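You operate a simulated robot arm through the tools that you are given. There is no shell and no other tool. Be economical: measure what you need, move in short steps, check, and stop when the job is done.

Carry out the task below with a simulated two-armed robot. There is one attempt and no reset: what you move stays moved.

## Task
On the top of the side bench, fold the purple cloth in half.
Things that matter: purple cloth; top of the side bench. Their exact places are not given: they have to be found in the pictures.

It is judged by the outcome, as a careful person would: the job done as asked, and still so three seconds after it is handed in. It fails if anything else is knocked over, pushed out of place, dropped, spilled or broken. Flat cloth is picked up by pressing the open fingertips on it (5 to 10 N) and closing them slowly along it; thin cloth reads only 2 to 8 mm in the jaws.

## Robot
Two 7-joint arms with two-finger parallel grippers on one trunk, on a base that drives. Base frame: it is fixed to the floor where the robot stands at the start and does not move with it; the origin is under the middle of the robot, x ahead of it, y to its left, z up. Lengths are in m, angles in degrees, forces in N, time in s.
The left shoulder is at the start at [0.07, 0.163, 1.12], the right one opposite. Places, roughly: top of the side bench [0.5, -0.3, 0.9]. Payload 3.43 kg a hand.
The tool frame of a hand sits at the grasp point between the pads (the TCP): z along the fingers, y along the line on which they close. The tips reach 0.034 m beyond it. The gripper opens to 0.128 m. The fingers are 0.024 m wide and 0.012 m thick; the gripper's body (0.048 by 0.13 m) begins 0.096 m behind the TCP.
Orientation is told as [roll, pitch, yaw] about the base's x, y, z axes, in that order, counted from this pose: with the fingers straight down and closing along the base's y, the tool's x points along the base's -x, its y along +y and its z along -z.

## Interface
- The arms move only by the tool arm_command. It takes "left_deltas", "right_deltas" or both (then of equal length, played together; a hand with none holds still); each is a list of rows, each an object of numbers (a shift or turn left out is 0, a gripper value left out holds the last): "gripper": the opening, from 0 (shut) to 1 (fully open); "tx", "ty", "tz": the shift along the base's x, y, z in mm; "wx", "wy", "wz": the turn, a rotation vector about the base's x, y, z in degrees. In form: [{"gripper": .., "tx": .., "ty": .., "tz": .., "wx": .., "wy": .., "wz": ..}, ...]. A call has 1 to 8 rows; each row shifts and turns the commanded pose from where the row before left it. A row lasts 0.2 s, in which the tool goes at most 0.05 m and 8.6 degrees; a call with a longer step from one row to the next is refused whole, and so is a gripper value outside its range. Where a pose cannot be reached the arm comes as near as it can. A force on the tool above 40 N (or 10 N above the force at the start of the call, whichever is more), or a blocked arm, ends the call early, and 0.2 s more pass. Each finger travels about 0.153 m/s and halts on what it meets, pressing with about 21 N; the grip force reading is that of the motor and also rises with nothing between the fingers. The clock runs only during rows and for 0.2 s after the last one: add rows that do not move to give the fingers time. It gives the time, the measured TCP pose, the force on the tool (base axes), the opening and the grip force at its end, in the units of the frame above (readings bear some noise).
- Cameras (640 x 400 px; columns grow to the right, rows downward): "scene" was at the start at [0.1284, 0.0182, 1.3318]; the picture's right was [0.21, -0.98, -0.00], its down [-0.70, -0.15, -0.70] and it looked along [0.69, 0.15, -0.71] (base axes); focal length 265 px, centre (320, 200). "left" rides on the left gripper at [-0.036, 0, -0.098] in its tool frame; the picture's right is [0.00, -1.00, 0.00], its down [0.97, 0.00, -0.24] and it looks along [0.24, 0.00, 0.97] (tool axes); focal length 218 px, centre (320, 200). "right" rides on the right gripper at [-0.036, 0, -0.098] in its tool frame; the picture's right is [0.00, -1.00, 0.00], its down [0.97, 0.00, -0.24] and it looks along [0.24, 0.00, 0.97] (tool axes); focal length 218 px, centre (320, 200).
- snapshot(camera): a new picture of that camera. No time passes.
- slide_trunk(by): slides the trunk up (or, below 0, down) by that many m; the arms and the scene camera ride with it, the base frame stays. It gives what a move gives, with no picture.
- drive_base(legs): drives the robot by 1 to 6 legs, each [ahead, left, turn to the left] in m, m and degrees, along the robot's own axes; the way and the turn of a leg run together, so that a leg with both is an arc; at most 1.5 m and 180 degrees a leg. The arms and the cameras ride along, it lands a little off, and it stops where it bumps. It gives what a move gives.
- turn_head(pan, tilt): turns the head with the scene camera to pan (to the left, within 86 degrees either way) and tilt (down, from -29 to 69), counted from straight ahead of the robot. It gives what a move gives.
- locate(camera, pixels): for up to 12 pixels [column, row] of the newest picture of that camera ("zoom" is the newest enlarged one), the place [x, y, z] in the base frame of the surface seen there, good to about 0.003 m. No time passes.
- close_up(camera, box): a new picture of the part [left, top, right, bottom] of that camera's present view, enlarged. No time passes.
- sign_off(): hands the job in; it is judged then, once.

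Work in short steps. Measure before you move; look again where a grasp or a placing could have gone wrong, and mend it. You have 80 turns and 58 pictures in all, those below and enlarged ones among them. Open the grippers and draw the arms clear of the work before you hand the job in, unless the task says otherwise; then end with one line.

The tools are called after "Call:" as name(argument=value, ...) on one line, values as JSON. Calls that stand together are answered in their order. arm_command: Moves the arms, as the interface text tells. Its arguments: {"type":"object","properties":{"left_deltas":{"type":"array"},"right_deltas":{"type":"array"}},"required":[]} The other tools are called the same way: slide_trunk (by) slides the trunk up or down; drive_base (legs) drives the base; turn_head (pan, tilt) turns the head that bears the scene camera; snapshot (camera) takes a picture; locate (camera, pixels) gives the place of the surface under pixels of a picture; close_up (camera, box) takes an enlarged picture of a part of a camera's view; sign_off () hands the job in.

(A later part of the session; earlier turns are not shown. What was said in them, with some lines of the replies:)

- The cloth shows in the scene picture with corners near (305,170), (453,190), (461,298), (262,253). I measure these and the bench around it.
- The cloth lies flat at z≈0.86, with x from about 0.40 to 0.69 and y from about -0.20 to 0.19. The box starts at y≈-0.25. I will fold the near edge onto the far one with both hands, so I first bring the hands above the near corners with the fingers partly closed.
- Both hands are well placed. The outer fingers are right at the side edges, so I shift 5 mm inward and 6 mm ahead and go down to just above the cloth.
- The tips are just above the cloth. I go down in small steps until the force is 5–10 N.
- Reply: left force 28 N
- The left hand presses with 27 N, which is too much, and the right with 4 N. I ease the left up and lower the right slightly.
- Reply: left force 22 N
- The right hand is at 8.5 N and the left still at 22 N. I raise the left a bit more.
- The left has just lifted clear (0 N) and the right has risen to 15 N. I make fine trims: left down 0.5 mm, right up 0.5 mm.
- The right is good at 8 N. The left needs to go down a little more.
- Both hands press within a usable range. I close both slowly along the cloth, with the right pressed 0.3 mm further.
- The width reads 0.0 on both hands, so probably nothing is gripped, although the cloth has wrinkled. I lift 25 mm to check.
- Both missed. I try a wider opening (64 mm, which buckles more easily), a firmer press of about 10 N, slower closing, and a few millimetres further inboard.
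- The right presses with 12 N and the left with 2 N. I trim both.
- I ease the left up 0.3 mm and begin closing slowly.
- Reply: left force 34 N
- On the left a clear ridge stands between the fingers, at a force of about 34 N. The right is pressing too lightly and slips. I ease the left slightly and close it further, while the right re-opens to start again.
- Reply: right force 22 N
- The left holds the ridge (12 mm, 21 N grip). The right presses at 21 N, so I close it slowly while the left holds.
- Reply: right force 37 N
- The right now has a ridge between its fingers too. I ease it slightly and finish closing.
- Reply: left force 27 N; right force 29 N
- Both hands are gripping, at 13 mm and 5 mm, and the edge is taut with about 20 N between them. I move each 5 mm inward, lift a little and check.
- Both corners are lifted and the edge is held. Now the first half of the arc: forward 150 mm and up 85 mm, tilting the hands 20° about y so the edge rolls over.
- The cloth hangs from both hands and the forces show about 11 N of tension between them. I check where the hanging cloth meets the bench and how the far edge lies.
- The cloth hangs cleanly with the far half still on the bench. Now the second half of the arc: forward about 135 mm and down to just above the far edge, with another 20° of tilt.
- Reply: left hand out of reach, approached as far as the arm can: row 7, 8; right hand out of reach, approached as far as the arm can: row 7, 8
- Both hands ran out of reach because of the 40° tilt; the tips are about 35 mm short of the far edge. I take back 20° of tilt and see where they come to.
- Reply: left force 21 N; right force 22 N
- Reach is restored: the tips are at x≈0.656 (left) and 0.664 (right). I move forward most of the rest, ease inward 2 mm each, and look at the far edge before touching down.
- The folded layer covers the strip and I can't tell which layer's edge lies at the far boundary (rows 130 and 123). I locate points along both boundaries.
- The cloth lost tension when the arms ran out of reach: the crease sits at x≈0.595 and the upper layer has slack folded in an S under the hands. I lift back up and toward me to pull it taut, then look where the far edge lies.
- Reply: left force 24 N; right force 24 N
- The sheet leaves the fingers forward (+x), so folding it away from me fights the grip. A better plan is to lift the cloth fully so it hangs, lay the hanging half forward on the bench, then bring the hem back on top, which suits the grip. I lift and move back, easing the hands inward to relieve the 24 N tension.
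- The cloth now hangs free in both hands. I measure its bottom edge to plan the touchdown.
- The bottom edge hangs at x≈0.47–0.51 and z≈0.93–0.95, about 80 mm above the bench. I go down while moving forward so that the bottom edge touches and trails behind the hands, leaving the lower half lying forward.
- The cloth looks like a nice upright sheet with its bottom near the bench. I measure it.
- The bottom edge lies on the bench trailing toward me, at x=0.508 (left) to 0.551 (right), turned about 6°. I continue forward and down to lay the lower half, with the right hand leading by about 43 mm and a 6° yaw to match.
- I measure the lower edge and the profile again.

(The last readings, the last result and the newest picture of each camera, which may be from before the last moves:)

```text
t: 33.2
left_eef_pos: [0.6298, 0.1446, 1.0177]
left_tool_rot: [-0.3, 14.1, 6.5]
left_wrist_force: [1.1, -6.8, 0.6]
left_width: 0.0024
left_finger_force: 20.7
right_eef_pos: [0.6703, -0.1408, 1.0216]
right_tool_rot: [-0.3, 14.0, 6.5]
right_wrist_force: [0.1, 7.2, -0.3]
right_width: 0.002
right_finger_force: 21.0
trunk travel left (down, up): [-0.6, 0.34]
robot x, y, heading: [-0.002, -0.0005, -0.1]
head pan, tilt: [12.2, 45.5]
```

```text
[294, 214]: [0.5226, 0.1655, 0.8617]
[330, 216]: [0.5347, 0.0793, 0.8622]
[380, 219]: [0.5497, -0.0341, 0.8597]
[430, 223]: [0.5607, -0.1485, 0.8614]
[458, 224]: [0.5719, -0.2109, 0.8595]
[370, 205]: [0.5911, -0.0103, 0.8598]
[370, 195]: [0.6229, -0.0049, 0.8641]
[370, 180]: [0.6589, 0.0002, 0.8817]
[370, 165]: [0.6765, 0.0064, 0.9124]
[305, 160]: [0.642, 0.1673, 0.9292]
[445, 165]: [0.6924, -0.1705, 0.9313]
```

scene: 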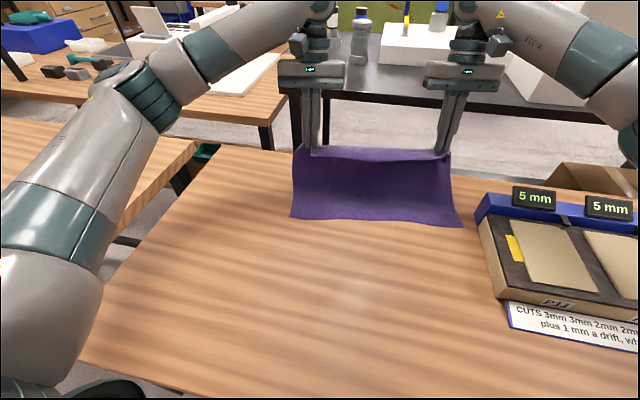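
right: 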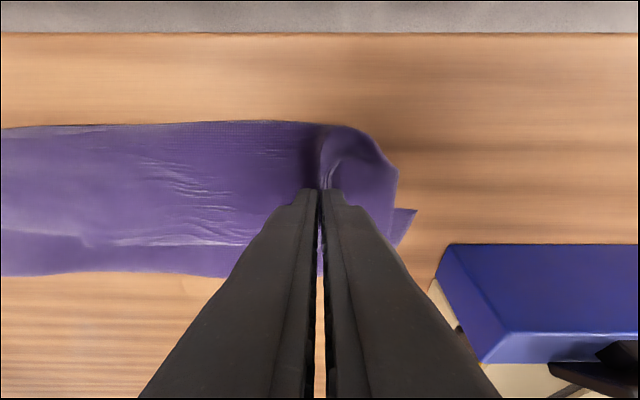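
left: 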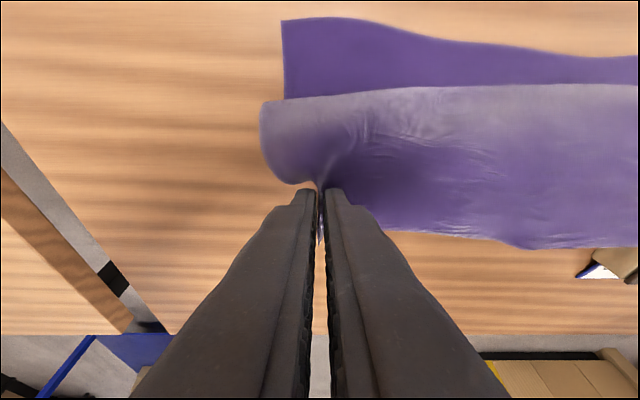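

The lower half lies flat from its edge (x=0.523 left, 0.572 right) to about 0.65, then rises. Now I bring the hem back along an arc to lie over that edge, removing the tilt.

Call:
arm_command(left_deltas=[{"tx": -18, "tz": -7, "wy": -2}, {"tx": -16, "tz": -10, "wy": -2}, {"tx": -15, "tz": -13, "wy": -2}, {"tx": -13, "tz": -14, "wy": -2}, {"tx": -12, "tz": -16, "wy": -2}, {"tx": -9, "tz": -17, "wy": -2}, {"tx": -7, "tz": -18, "wy": -2}, {"tx": -3, "tz": -8}], right_deltas=[{"tx": -19, "tz": -8, "wy": -2}, {"tx": -17, "tz": -11, "wy": -2}, {"tx": -15, "tz": -13, "wy": -2}, {"tx": -14, "tz": -14, "wy": -2}, {"tx": -12, "tz": -17, "wy": -2}, {"tx": -9, "tz": -18, "wy": -2}, {"tx": -7, "tz": -18, "wy": -2}, {"tx": -4, "tz": -8}])

Call:
snapshot(camera="scene")

Call:
snapshot(camera="left")

Call:
snapshot(camera="right")

```text
t: 35.0
left_eef_pos: [0.5354, 0.144, 0.9161]
left_tool_rot: [-1.9, 0.2, 6.2]
left_wrist_force: [1.5, -6.3, -0.1]
left_width: 0.0026
left_finger_force: 21.1
right_eef_pos: [0.5751, -0.1391, 0.9149]
right_tool_rot: [-1.9, 0.2, 6.2]
right_wrist_force: [0.2, 6.8, 0.5]
right_width: 0.0022
right_finger_force: 21.1
trunk travel left (down, up): [-0.6, 0.34]
robot x, y, heading: [-0.0013, -0.0017, -0.3]
head pan, tilt: [12.2, 45.5]
```

```text
25 pictures are left
```

scene: 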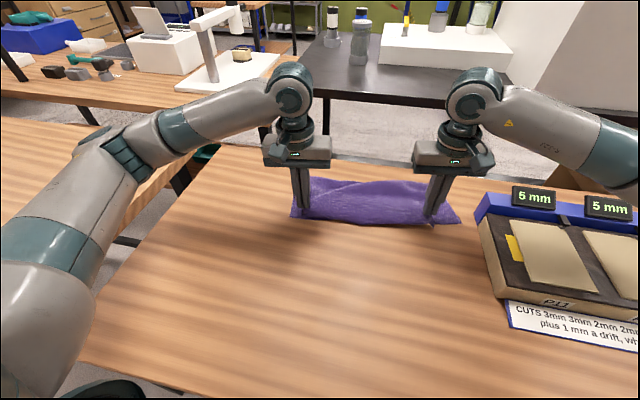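

```text
24 pictures are left
```

left: 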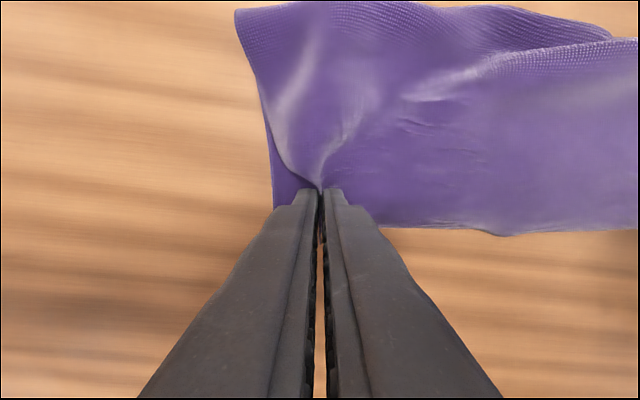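

```text
23 pictures are left
```

right: 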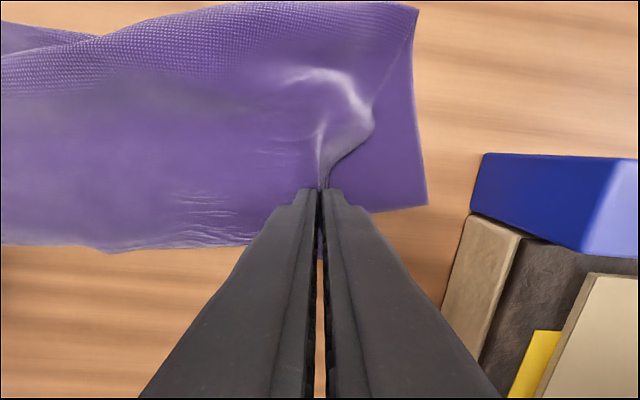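

The hem is right over the lower edge. I lower gently to light contact.

Call:
arm_command(left_deltas=[{"tz": -5}, {"tz": -5}, {"tz": -3}, {}], right_deltas=[{"tz": -5}, {"tz": -5}, {"tz": -2}, {}])

```text
t: 36.0
left_eef_pos: [0.5364, 0.1442, 0.904]
left_tool_rot: [-2.0, 0.1, 6.2]
left_wrist_force: [0.7, -6.0, 3.8]
left_width: 0.0024
left_finger_force: 20.4
right_eef_pos: [0.5728, -0.1396, 0.9043]
right_tool_rot: [-1.9, 0.1, 6.2]
right_wrist_force: [-0.5, 7.1, 0.5]
right_width: 0.0021
right_finger_force: 21.0
trunk travel left (down, up): [-0.6, 0.34]
robot x, y, heading: [0.0001, 0.0013, 0.2]
head pan, tilt: [12.2, 45.5]
```

Contact is light. I open the fingers slowly to about 45 mm, so the pinched ridges spread.

Call:
arm_command(left_deltas=[{"tz": -1}, {"gripper": 0.05}, {"gripper": 0.1}, {"gripper": 0.15}, {"gripper": 0.2}, {"gripper": 0.27}, {"gripper": 0.34}, {}], right_deltas=[{"tz": -2}, {"gripper": 0.05}, {"gripper": 0.1}, {"gripper": 0.15}, {"gripper": 0.2}, {"gripper": 0.27}, {"gripper": 0.34}, {}])

Call:
snapshot(camera="left")

Call:
snapshot(camera="right")

```text
t: 37.8
left_eef_pos: [0.5367, 0.1438, 0.9031]
left_tool_rot: [-1.9, 0.1, 6.3]
left_wrist_force: [-0.2, 0.0, 0.1]
left_width: 0.0436
left_finger_force: 0.0
right_eef_pos: [0.5728, -0.1395, 0.9012]
right_tool_rot: [-1.9, 0.1, 6.2]
right_wrist_force: [0.2, -0.6, -0.4]
right_width: 0.0438
right_finger_force: 0.1
trunk travel left (down, up): [-0.6, 0.34]
robot x, y, heading: [0.0003, 0.0013, 0.1]
head pan, tilt: [12.2, 45.5]
```

```text
22 pictures are left
```

left: 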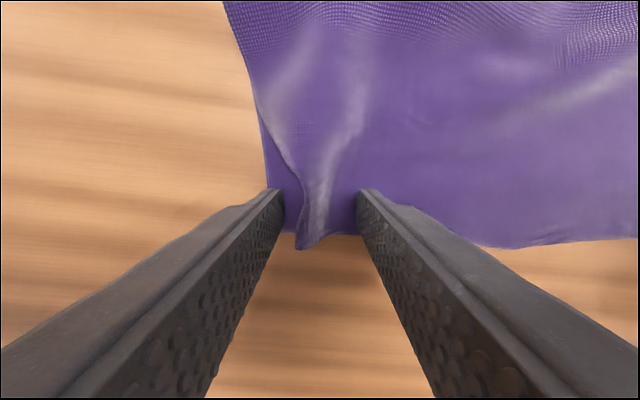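

```text
21 pictures are left
```

right: 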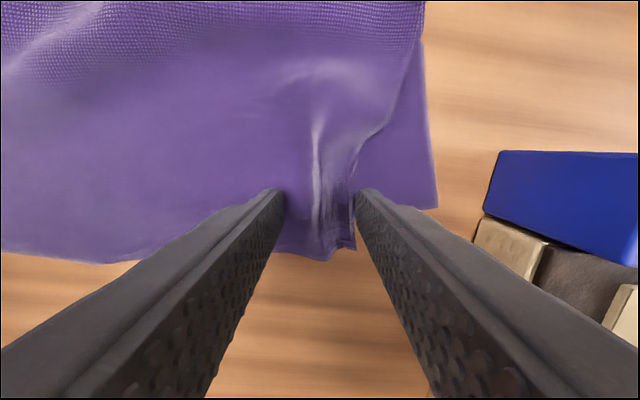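

Both are released, leaving a small ridge at each corner. I raise the hands straight up and look from the scene camera.

Call:
arm_command(left_deltas=[{"tz": 15}, {"tz": 30}, {"tz": 35}, {"tx": -20, "tz": 35, "ty": 20}, {"tx": -20, "tz": 10, "ty": 35}, {"tx": -20, "ty": 35}, {"ty": 30}], right_deltas=[{"tz": 15}, {"tz": 30}, {"tz": 35}, {"tx": -20, "tz": 35, "ty": -20}, {"tx": -20, "tz": 20, "ty": -35}, {"tx": -20, "tz": 10, "ty": -35}, {"ty": -30}])

Call:
close_up(camera="scene", box=[260, 140, 500, 290])

```text
t: 39.4
left_eef_pos: [0.4756, 0.2618, 1.0306]
left_tool_rot: [-1.9, 0.1, 6.2]
left_wrist_force: [0.0, 0.9, 0.7]
left_width: 0.0434
left_finger_force: 0.0
right_eef_pos: [0.5089, -0.2593, 1.0441]
right_tool_rot: [-1.9, 0.2, 6.2]
right_wrist_force: [-0.7, 0.0, -0.1]
right_width: 0.0433
right_finger_force: 0.0
trunk travel left (down, up): [-0.6, 0.34]
robot x, y, heading: [0.0005, -0.0014, 0.0]
head pan, tilt: [12.2, 45.5]
```

```text
2.67 times, centred on (380, 215) of scene
```

zoom: 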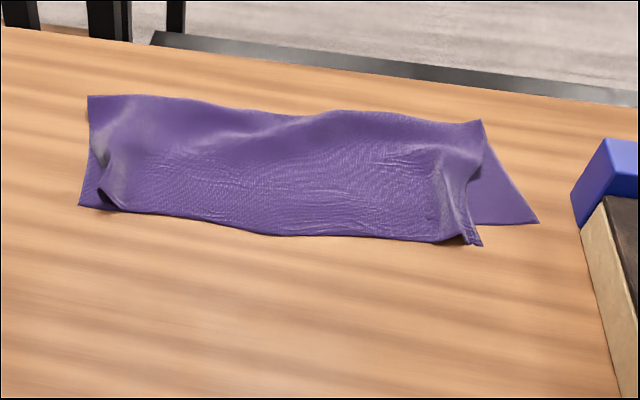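

The fold is good, but small pinched ridges leave the upper corners drawn inward by about 4 cm on the right and 2 cm on the left. I locate these to straighten them.

Call:
locate(camera="zoom", pixels=[[80, 204], [98, 200], [118, 212], [88, 98], [478, 243], [462, 237], [440, 240], [538, 222], [482, 122], [450, 190], [478, 150], [110, 165]])

Call:
close_up(camera="scene", box=[400, 170, 480, 240])

Call:
close_up(camera="scene", box=[270, 165, 350, 235])

```text
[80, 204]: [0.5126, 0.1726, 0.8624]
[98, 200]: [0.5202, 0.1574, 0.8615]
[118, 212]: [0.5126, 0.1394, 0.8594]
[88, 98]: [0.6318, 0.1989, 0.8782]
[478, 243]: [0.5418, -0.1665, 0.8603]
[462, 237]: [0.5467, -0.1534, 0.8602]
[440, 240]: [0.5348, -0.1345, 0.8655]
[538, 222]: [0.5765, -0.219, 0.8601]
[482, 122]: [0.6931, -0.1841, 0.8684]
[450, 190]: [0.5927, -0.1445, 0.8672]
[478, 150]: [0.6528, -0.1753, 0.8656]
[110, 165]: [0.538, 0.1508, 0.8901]
```

```text
5.71 times, centred on (440, 205) of scene
```

zoom: 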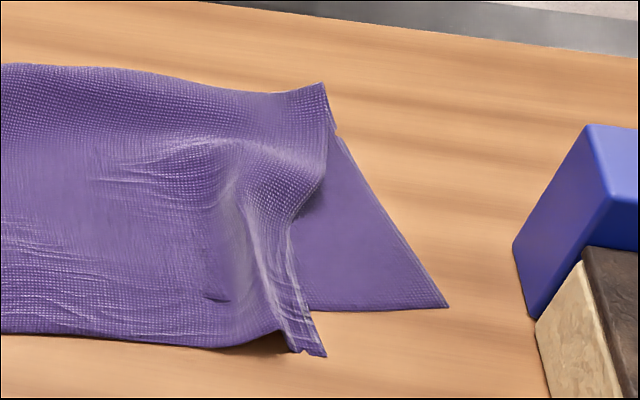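

```text
5.71 times, centred on (310, 200) of scene
```

zoom: 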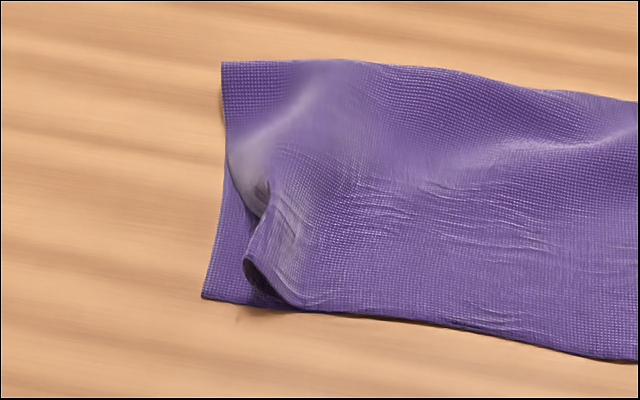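

On the right the upper corner is at (0.542,-0.166) and belongs over (0.576,-0.219). On the left the ridge at (0.538,0.150) should spread toward (0.513,0.173). With closed fingertips I press lightly on each corner flap and drag it outward, first moving above them.

Call:
arm_command(left_deltas=[{"gripper": 0.0, "tx": 20, "ty": -38}, {"tx": 20, "ty": -38}, {"tx": 21, "ty": -38, "tz": -10}, {"tz": -35}, {"tz": -35}, {"tz": -30}, {"tz": -10}, {}], right_deltas=[{"gripper": 0.0, "tx": 14, "ty": 33}, {"tx": 14, "ty": 33}, {"tx": 15, "ty": 33, "tz": -20}, {"tz": -35}, {"tz": -35}, {"tz": -35}, {"tz": -12}, {}])

Call:
snapshot(camera="right")

Call:
snapshot(camera="left")

```text
t: 41.2
left_eef_pos: [0.5357, 0.1488, 0.9091]
left_tool_rot: [-2.0, 0.1, 6.2]
left_wrist_force: [-0.8, 0.0, 0.2]
left_width: 0.0005
left_finger_force: 21.0
right_eef_pos: [0.555, -0.1586, 0.9093]
right_tool_rot: [-1.9, 0.1, 6.3]
right_wrist_force: [0.4, 0.1, -1.5]
right_width: 0.0001
right_finger_force: 21.1
trunk travel left (down, up): [-0.6, 0.34]
robot x, y, heading: [-0.001, -0.0007, -0.1]
head pan, tilt: [12.2, 45.5]
```

```text
17 pictures are left
```

right: 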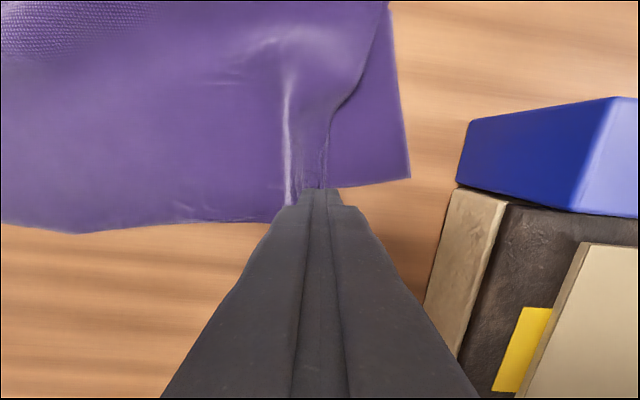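

```text
16 pictures are left
```

left: 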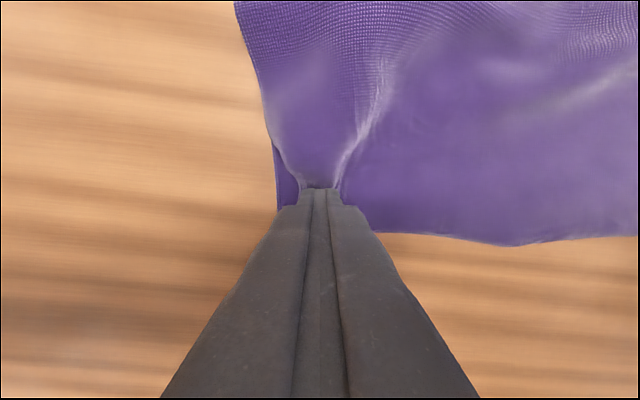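

Both tips are over the ridges. I lower to light contact.

Call:
arm_command(left_deltas=[{"tz": -5}, {"tz": -3}, {"tz": -2}, {}], right_deltas=[{"tz": -6}, {"tz": -3}, {"tz": -2}, {}])

```text
t: 42.2
left_eef_pos: [0.5391, 0.1491, 0.8995]
left_tool_rot: [-1.9, 0.1, 6.2]
left_wrist_force: [-0.7, -0.4, 1.2]
left_width: 0.0
left_finger_force: 20.9
right_eef_pos: [0.5572, -0.1613, 0.8991]
right_tool_rot: [-1.9, 0.1, 6.2]
right_wrist_force: [-0.2, 0.0, 0.0]
right_width: 0.0001
right_finger_force: 21.1
trunk travel left (down, up): [-0.6, 0.34]
robot x, y, heading: [-0.0043, 0.0036, -0.1]
head pan, tilt: [12.2, 45.5]
```

I go a little further down, to a few newtons.

Call:
arm_command(left_deltas=[{"tz": -1}, {"tz": -1}, {}], right_deltas=[{"tz": -1.5}, {"tz": -1}, {}])

```text
t: 43.0
left_eef_pos: [0.5387, 0.1497, 0.8975]
left_tool_rot: [-1.8, 0.0, 6.3]
left_wrist_force: [-0.5, -0.6, 2.2]
left_width: 0.0
left_finger_force: 20.8
right_eef_pos: [0.556, -0.1606, 0.8964]
right_tool_rot: [-1.9, 0.1, 6.2]
right_wrist_force: [0.5, -0.2, 0.6]
right_width: 0.0001
right_finger_force: 21.4
trunk travel left (down, up): [-0.6, 0.34]
robot x, y, heading: [0.0011, 0.0027, -0.3]
head pan, tilt: [12.2, 45.5]
```

The left has light contact (2 N) and the right is nearly there. I drag both slowly outward, pressing 1 mm more.

Call:
arm_command(left_deltas=[{"tz": -1}, {"tx": -2, "ty": 4}, {"tx": -2, "ty": 4}, {"tx": -2, "ty": 4}, {"tx": -2, "ty": 4}, {"tx": -2, "ty": 4}, {}], right_deltas=[{"tz": -1.5}, {"tx": 4, "ty": -7}, {"tx": 4, "ty": -7}, {"tx": 4, "ty": -7}, {"tx": 4, "ty": -7}, {"tx": 4, "ty": -7}, {}])

Call:
snapshot(camera="right")

Call:
snapshot(camera="left")

```text
t: 44.6
left_eef_pos: [0.5254, 0.1699, 0.8968]
left_tool_rot: [-2.0, 0.0, 6.3]
left_wrist_force: [1.3, -5.2, 7.7]
left_width: 0.0003
left_finger_force: 20.8
right_eef_pos: [0.574, -0.1964, 0.8947]
right_tool_rot: [-1.9, 0.0, 6.1]
right_wrist_force: [-4.0, 8.8, 14.6]
right_width: 0.0
right_finger_force: 20.8
trunk travel left (down, up): [-0.6, 0.34]
robot x, y, heading: [-0.0001, -0.0006, 0.0]
head pan, tilt: [12.2, 45.5]
```

```text
15 pictures are left
```

right: 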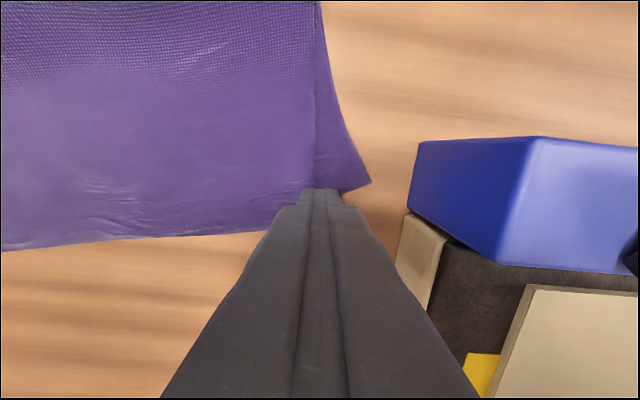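

```text
14 pictures are left
```

left: 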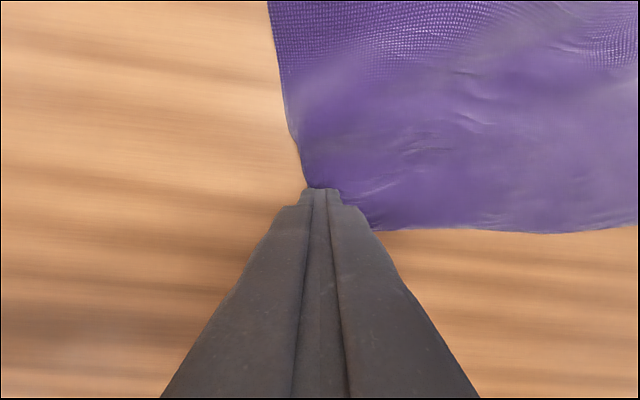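

The ridges are flattened out very well. The right still has about 15 mm to go, so I drag it another 10 mm, then raise both hands and look.

Call:
arm_command(left_deltas=[{}, {}, {}, {"tz": 10}, {"tz": 30}, {"tz": 40}, {"tz": 40}], right_deltas=[{"tx": 1, "ty": -5}, {"tx": 1, "ty": -5}, {}, {"tz": 10}, {"tz": 30}, {"tz": 40}, {"tz": 40}])

Call:
arm_command(left_deltas=[{"tx": -30, "ty": 35}, {"tx": -30, "ty": 35}, {"tx": -20, "ty": 30}], right_deltas=[{"tx": -30, "ty": -30, "tz": 10}, {"tx": -30, "ty": -30, "tz": 10}, {"tx": -20, "ty": -20}])

Call:
close_up(camera="scene", box=[260, 140, 500, 290])

```text
t: 46.2
left_eef_pos: [0.5246, 0.1725, 1.019]
left_tool_rot: [-1.9, 0.1, 6.1]
left_wrist_force: [-0.6, -0.2, 0.1]
left_width: 0.0
left_finger_force: 21.0
right_eef_pos: [0.5769, -0.2075, 1.0176]
right_tool_rot: [-1.9, 0.1, 6.3]
right_wrist_force: [0.1, -0.5, -0.8]
right_width: 0.0
right_finger_force: 20.6
trunk travel left (down, up): [-0.6, 0.34]
robot x, y, heading: [-0.0006, 0.0015, 0.1]
head pan, tilt: [12.2, 45.5]
```

```text
t: 47.0
left_eef_pos: [0.446, 0.2714, 1.0174]
left_tool_rot: [-1.9, 0.1, 6.1]
left_wrist_force: [-0.4, -0.4, 0.1]
left_width: 0.0004
left_finger_force: 20.8
right_eef_pos: [0.4975, -0.2873, 1.0365]
right_tool_rot: [-1.9, 0.0, 6.1]
right_wrist_force: [-0.4, 0.8, -0.5]
right_width: 0.0003
right_finger_force: 21.0
trunk travel left (down, up): [-0.6, 0.34]
robot x, y, heading: [-0.0013, 0.0025, -0.2]
head pan, tilt: [12.2, 45.5]
```

```text
2.67 times, centred on (380, 215) of scene
```

zoom: 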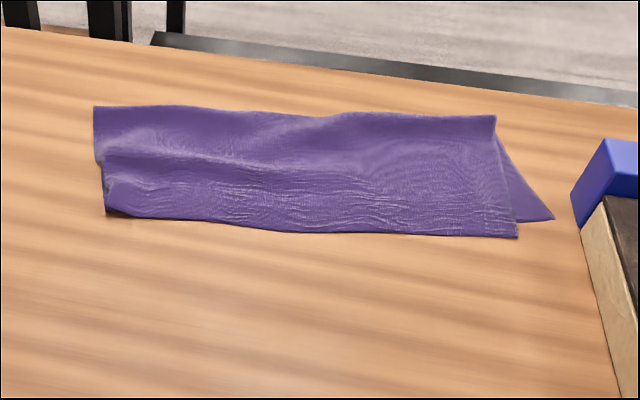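

Now it's a clean half fold; only the right upper corner is off by a bit. I measure the corners and crease.

Call:
locate(camera="zoom", pixels=[[515, 234], [552, 217], [494, 118], [107, 210], [95, 108], [340, 232], [340, 117], [220, 160], [300, 180], [150, 190]])

Call:
close_up(camera="scene", box=[270, 165, 350, 235])

```text
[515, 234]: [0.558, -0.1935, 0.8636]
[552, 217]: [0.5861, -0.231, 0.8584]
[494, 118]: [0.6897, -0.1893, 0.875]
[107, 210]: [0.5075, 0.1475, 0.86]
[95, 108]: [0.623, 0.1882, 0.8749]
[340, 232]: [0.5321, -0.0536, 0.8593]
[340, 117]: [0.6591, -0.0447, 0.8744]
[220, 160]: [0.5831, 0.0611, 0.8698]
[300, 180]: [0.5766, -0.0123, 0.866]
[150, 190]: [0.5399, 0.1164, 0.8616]
```

```text
5.71 times, centred on (310, 200) of scene
```

zoom: 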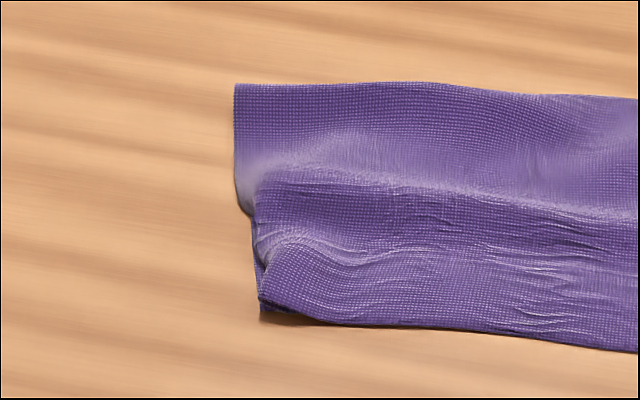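

The right upper corner (0.558,-0.194) is still about 45 mm from the lower one (0.586,-0.231). I do one more gentle drag with the right fingertips from (0.574,-0.180).

Call:
arm_command(right_deltas=[{"tx": 25, "ty": 36}, {"tx": 25, "ty": 36}, {"tx": 26, "ty": 35, "tz": -20}, {"tz": -40}, {"tz": -40}, {"tz": -30}, {"tz": -8}, {}])

Call:
arm_command(right_deltas=[{"tz": -2}, {"tz": -1}, {}])

```text
t: 48.8
left_eef_pos: [0.4478, 0.2719, 1.0156]
left_tool_rot: [-1.9, 0.1, 6.2]
left_wrist_force: [-0.8, -0.4, 0.2]
left_width: 0.0
left_finger_force: 20.7
right_eef_pos: [0.5738, -0.1783, 0.8964]
right_tool_rot: [-2.0, 0.1, 6.1]
right_wrist_force: [1.5, 0.3, 4.4]
right_width: 0.0002
right_finger_force: 21.2
trunk travel left (down, up): [-0.6, 0.34]
robot x, y, heading: [-0.001, 0.0029, -0.2]
head pan, tilt: [12.2, 45.5]
```

```text
t: 49.6
left_eef_pos: [0.4473, 0.2726, 1.0166]
left_tool_rot: [-2.0, 0.0, 6.2]
left_wrist_force: [0.1, 0.0, -0.2]
left_width: 0.0001
left_finger_force: 20.7
right_eef_pos: [0.573, -0.1782, 0.8948]
right_tool_rot: [-1.9, -0.2, 6.1]
right_wrist_force: [6.4, -0.6, 25.6]
right_width: 0.0
right_finger_force: 20.9
trunk travel left (down, up): [-0.6, 0.34]
robot x, y, heading: [-0.0025, -0.0015, 0.1]
head pan, tilt: [12.2, 45.5]
```

At 25 N that's too much pressure. I ease to about 5 N and drag outward and ahead, then lift and clear away.

Call:
arm_command(right_deltas=[{"tz": 2.5}, {"tx": 5, "ty": -7}, {"tx": 5, "ty": -7}, {"tx": 5, "ty": -7}, {"tx": 5, "ty": -7}, {"tx": 3, "ty": -5}, {}])

Call:
arm_command(right_deltas=[{"tz": 15}, {"tz": 35}, {"tz": 45}, {"tz": 45}, {"tx": -35, "ty": -25}, {"tx": -35, "ty": -25}, {"tx": -30, "ty": -25}])

Call:
close_up(camera="scene", box=[260, 140, 500, 290])

```text
t: 51.2
left_eef_pos: [0.4487, 0.2705, 1.0151]
left_tool_rot: [-1.8, 0.1, 6.2]
left_wrist_force: [-0.1, 0.6, 0.4]
left_width: 0.0001
left_finger_force: 21.5
right_eef_pos: [0.5956, -0.2109, 0.8969]
right_tool_rot: [-2.0, 0.2, 6.2]
right_wrist_force: [-0.6, 0.2, 0.8]
right_width: 0.0001
right_finger_force: 21.5
trunk travel left (down, up): [-0.6, 0.34]
robot x, y, heading: [-0.0008, -0.0011, 0.2]
head pan, tilt: [12.2, 45.5]
```

```text
t: 52.8
left_eef_pos: [0.4469, 0.2697, 1.0176]
left_tool_rot: [-1.9, 0.0, 6.2]
left_wrist_force: [0.6, 0.6, -0.3]
left_width: 0.0001
left_finger_force: 21.6
right_eef_pos: [0.4968, -0.2943, 1.0362]
right_tool_rot: [-2.0, 0.1, 6.3]
right_wrist_force: [-0.4, -0.1, 0.1]
right_width: 0.0
right_finger_force: 20.9
trunk travel left (down, up): [-0.6, 0.34]
robot x, y, heading: [-0.0012, 0.0002, -0.2]
head pan, tilt: [12.2, 45.5]
```

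```text
2.67 times, centred on (380, 215) of scene
```

zoom: 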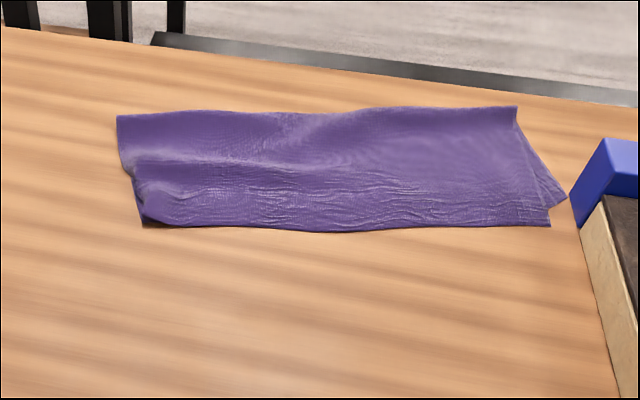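

The corners now nearly coincide and the box is untouched. I open both grippers, draw the arms clear and take a last look.

Call:
arm_command(left_deltas=[{"gripper": 0.5, "tz": 30, "ty": 20}, {"gripper": 1.0, "tz": 30, "ty": 20}, {"tz": 20, "ty": 20}, {}], right_deltas=[{"gripper": 0.5, "tz": 30, "ty": -20}, {"gripper": 1.0, "tz": 30, "ty": -20}, {"tz": 20, "ty": -20}, {}])

Call:
snapshot(camera="scene")

```text
t: 53.8
left_eef_pos: [0.4494, 0.3293, 1.0972]
left_tool_rot: [-2.0, 0.2, 6.2]
left_wrist_force: [0.8, -0.5, -0.1]
left_width: 0.1279
left_finger_force: 0.2
right_eef_pos: [0.4967, -0.3489, 1.1182]
right_tool_rot: [-1.9, 0.1, 6.2]
right_wrist_force: [0.5, -0.1, 0.0]
right_width: 0.128
right_finger_force: 0.1
trunk travel left (down, up): [-0.6, 0.34]
robot x, y, heading: [-0.0019, -0.0017, -0.2]
head pan, tilt: [12.2, 45.5]
```

```text
10 pictures are left
```

scene: 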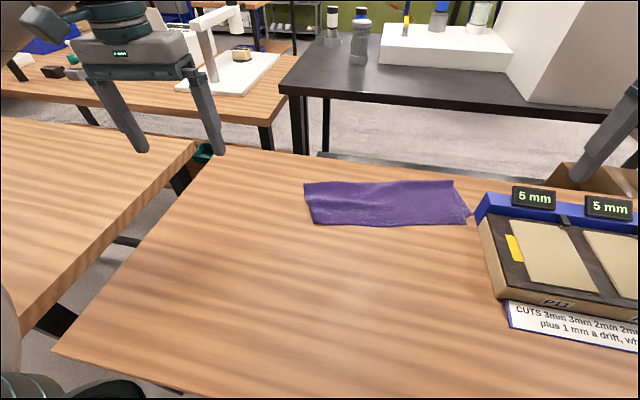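

The cloth lies folded in half on the bench, the box is where it was, and the arms are clear. I hand it in.

Call:
sign_off()

```text
The job is handed in.
```

The purple cloth is folded in half on top of the side bench and handed in. The right-hand corners are about 2 cm apart, some wrinkles remain, and the folded cloth has shifted from where it started, so its right end now sits close to the box, which did not move.
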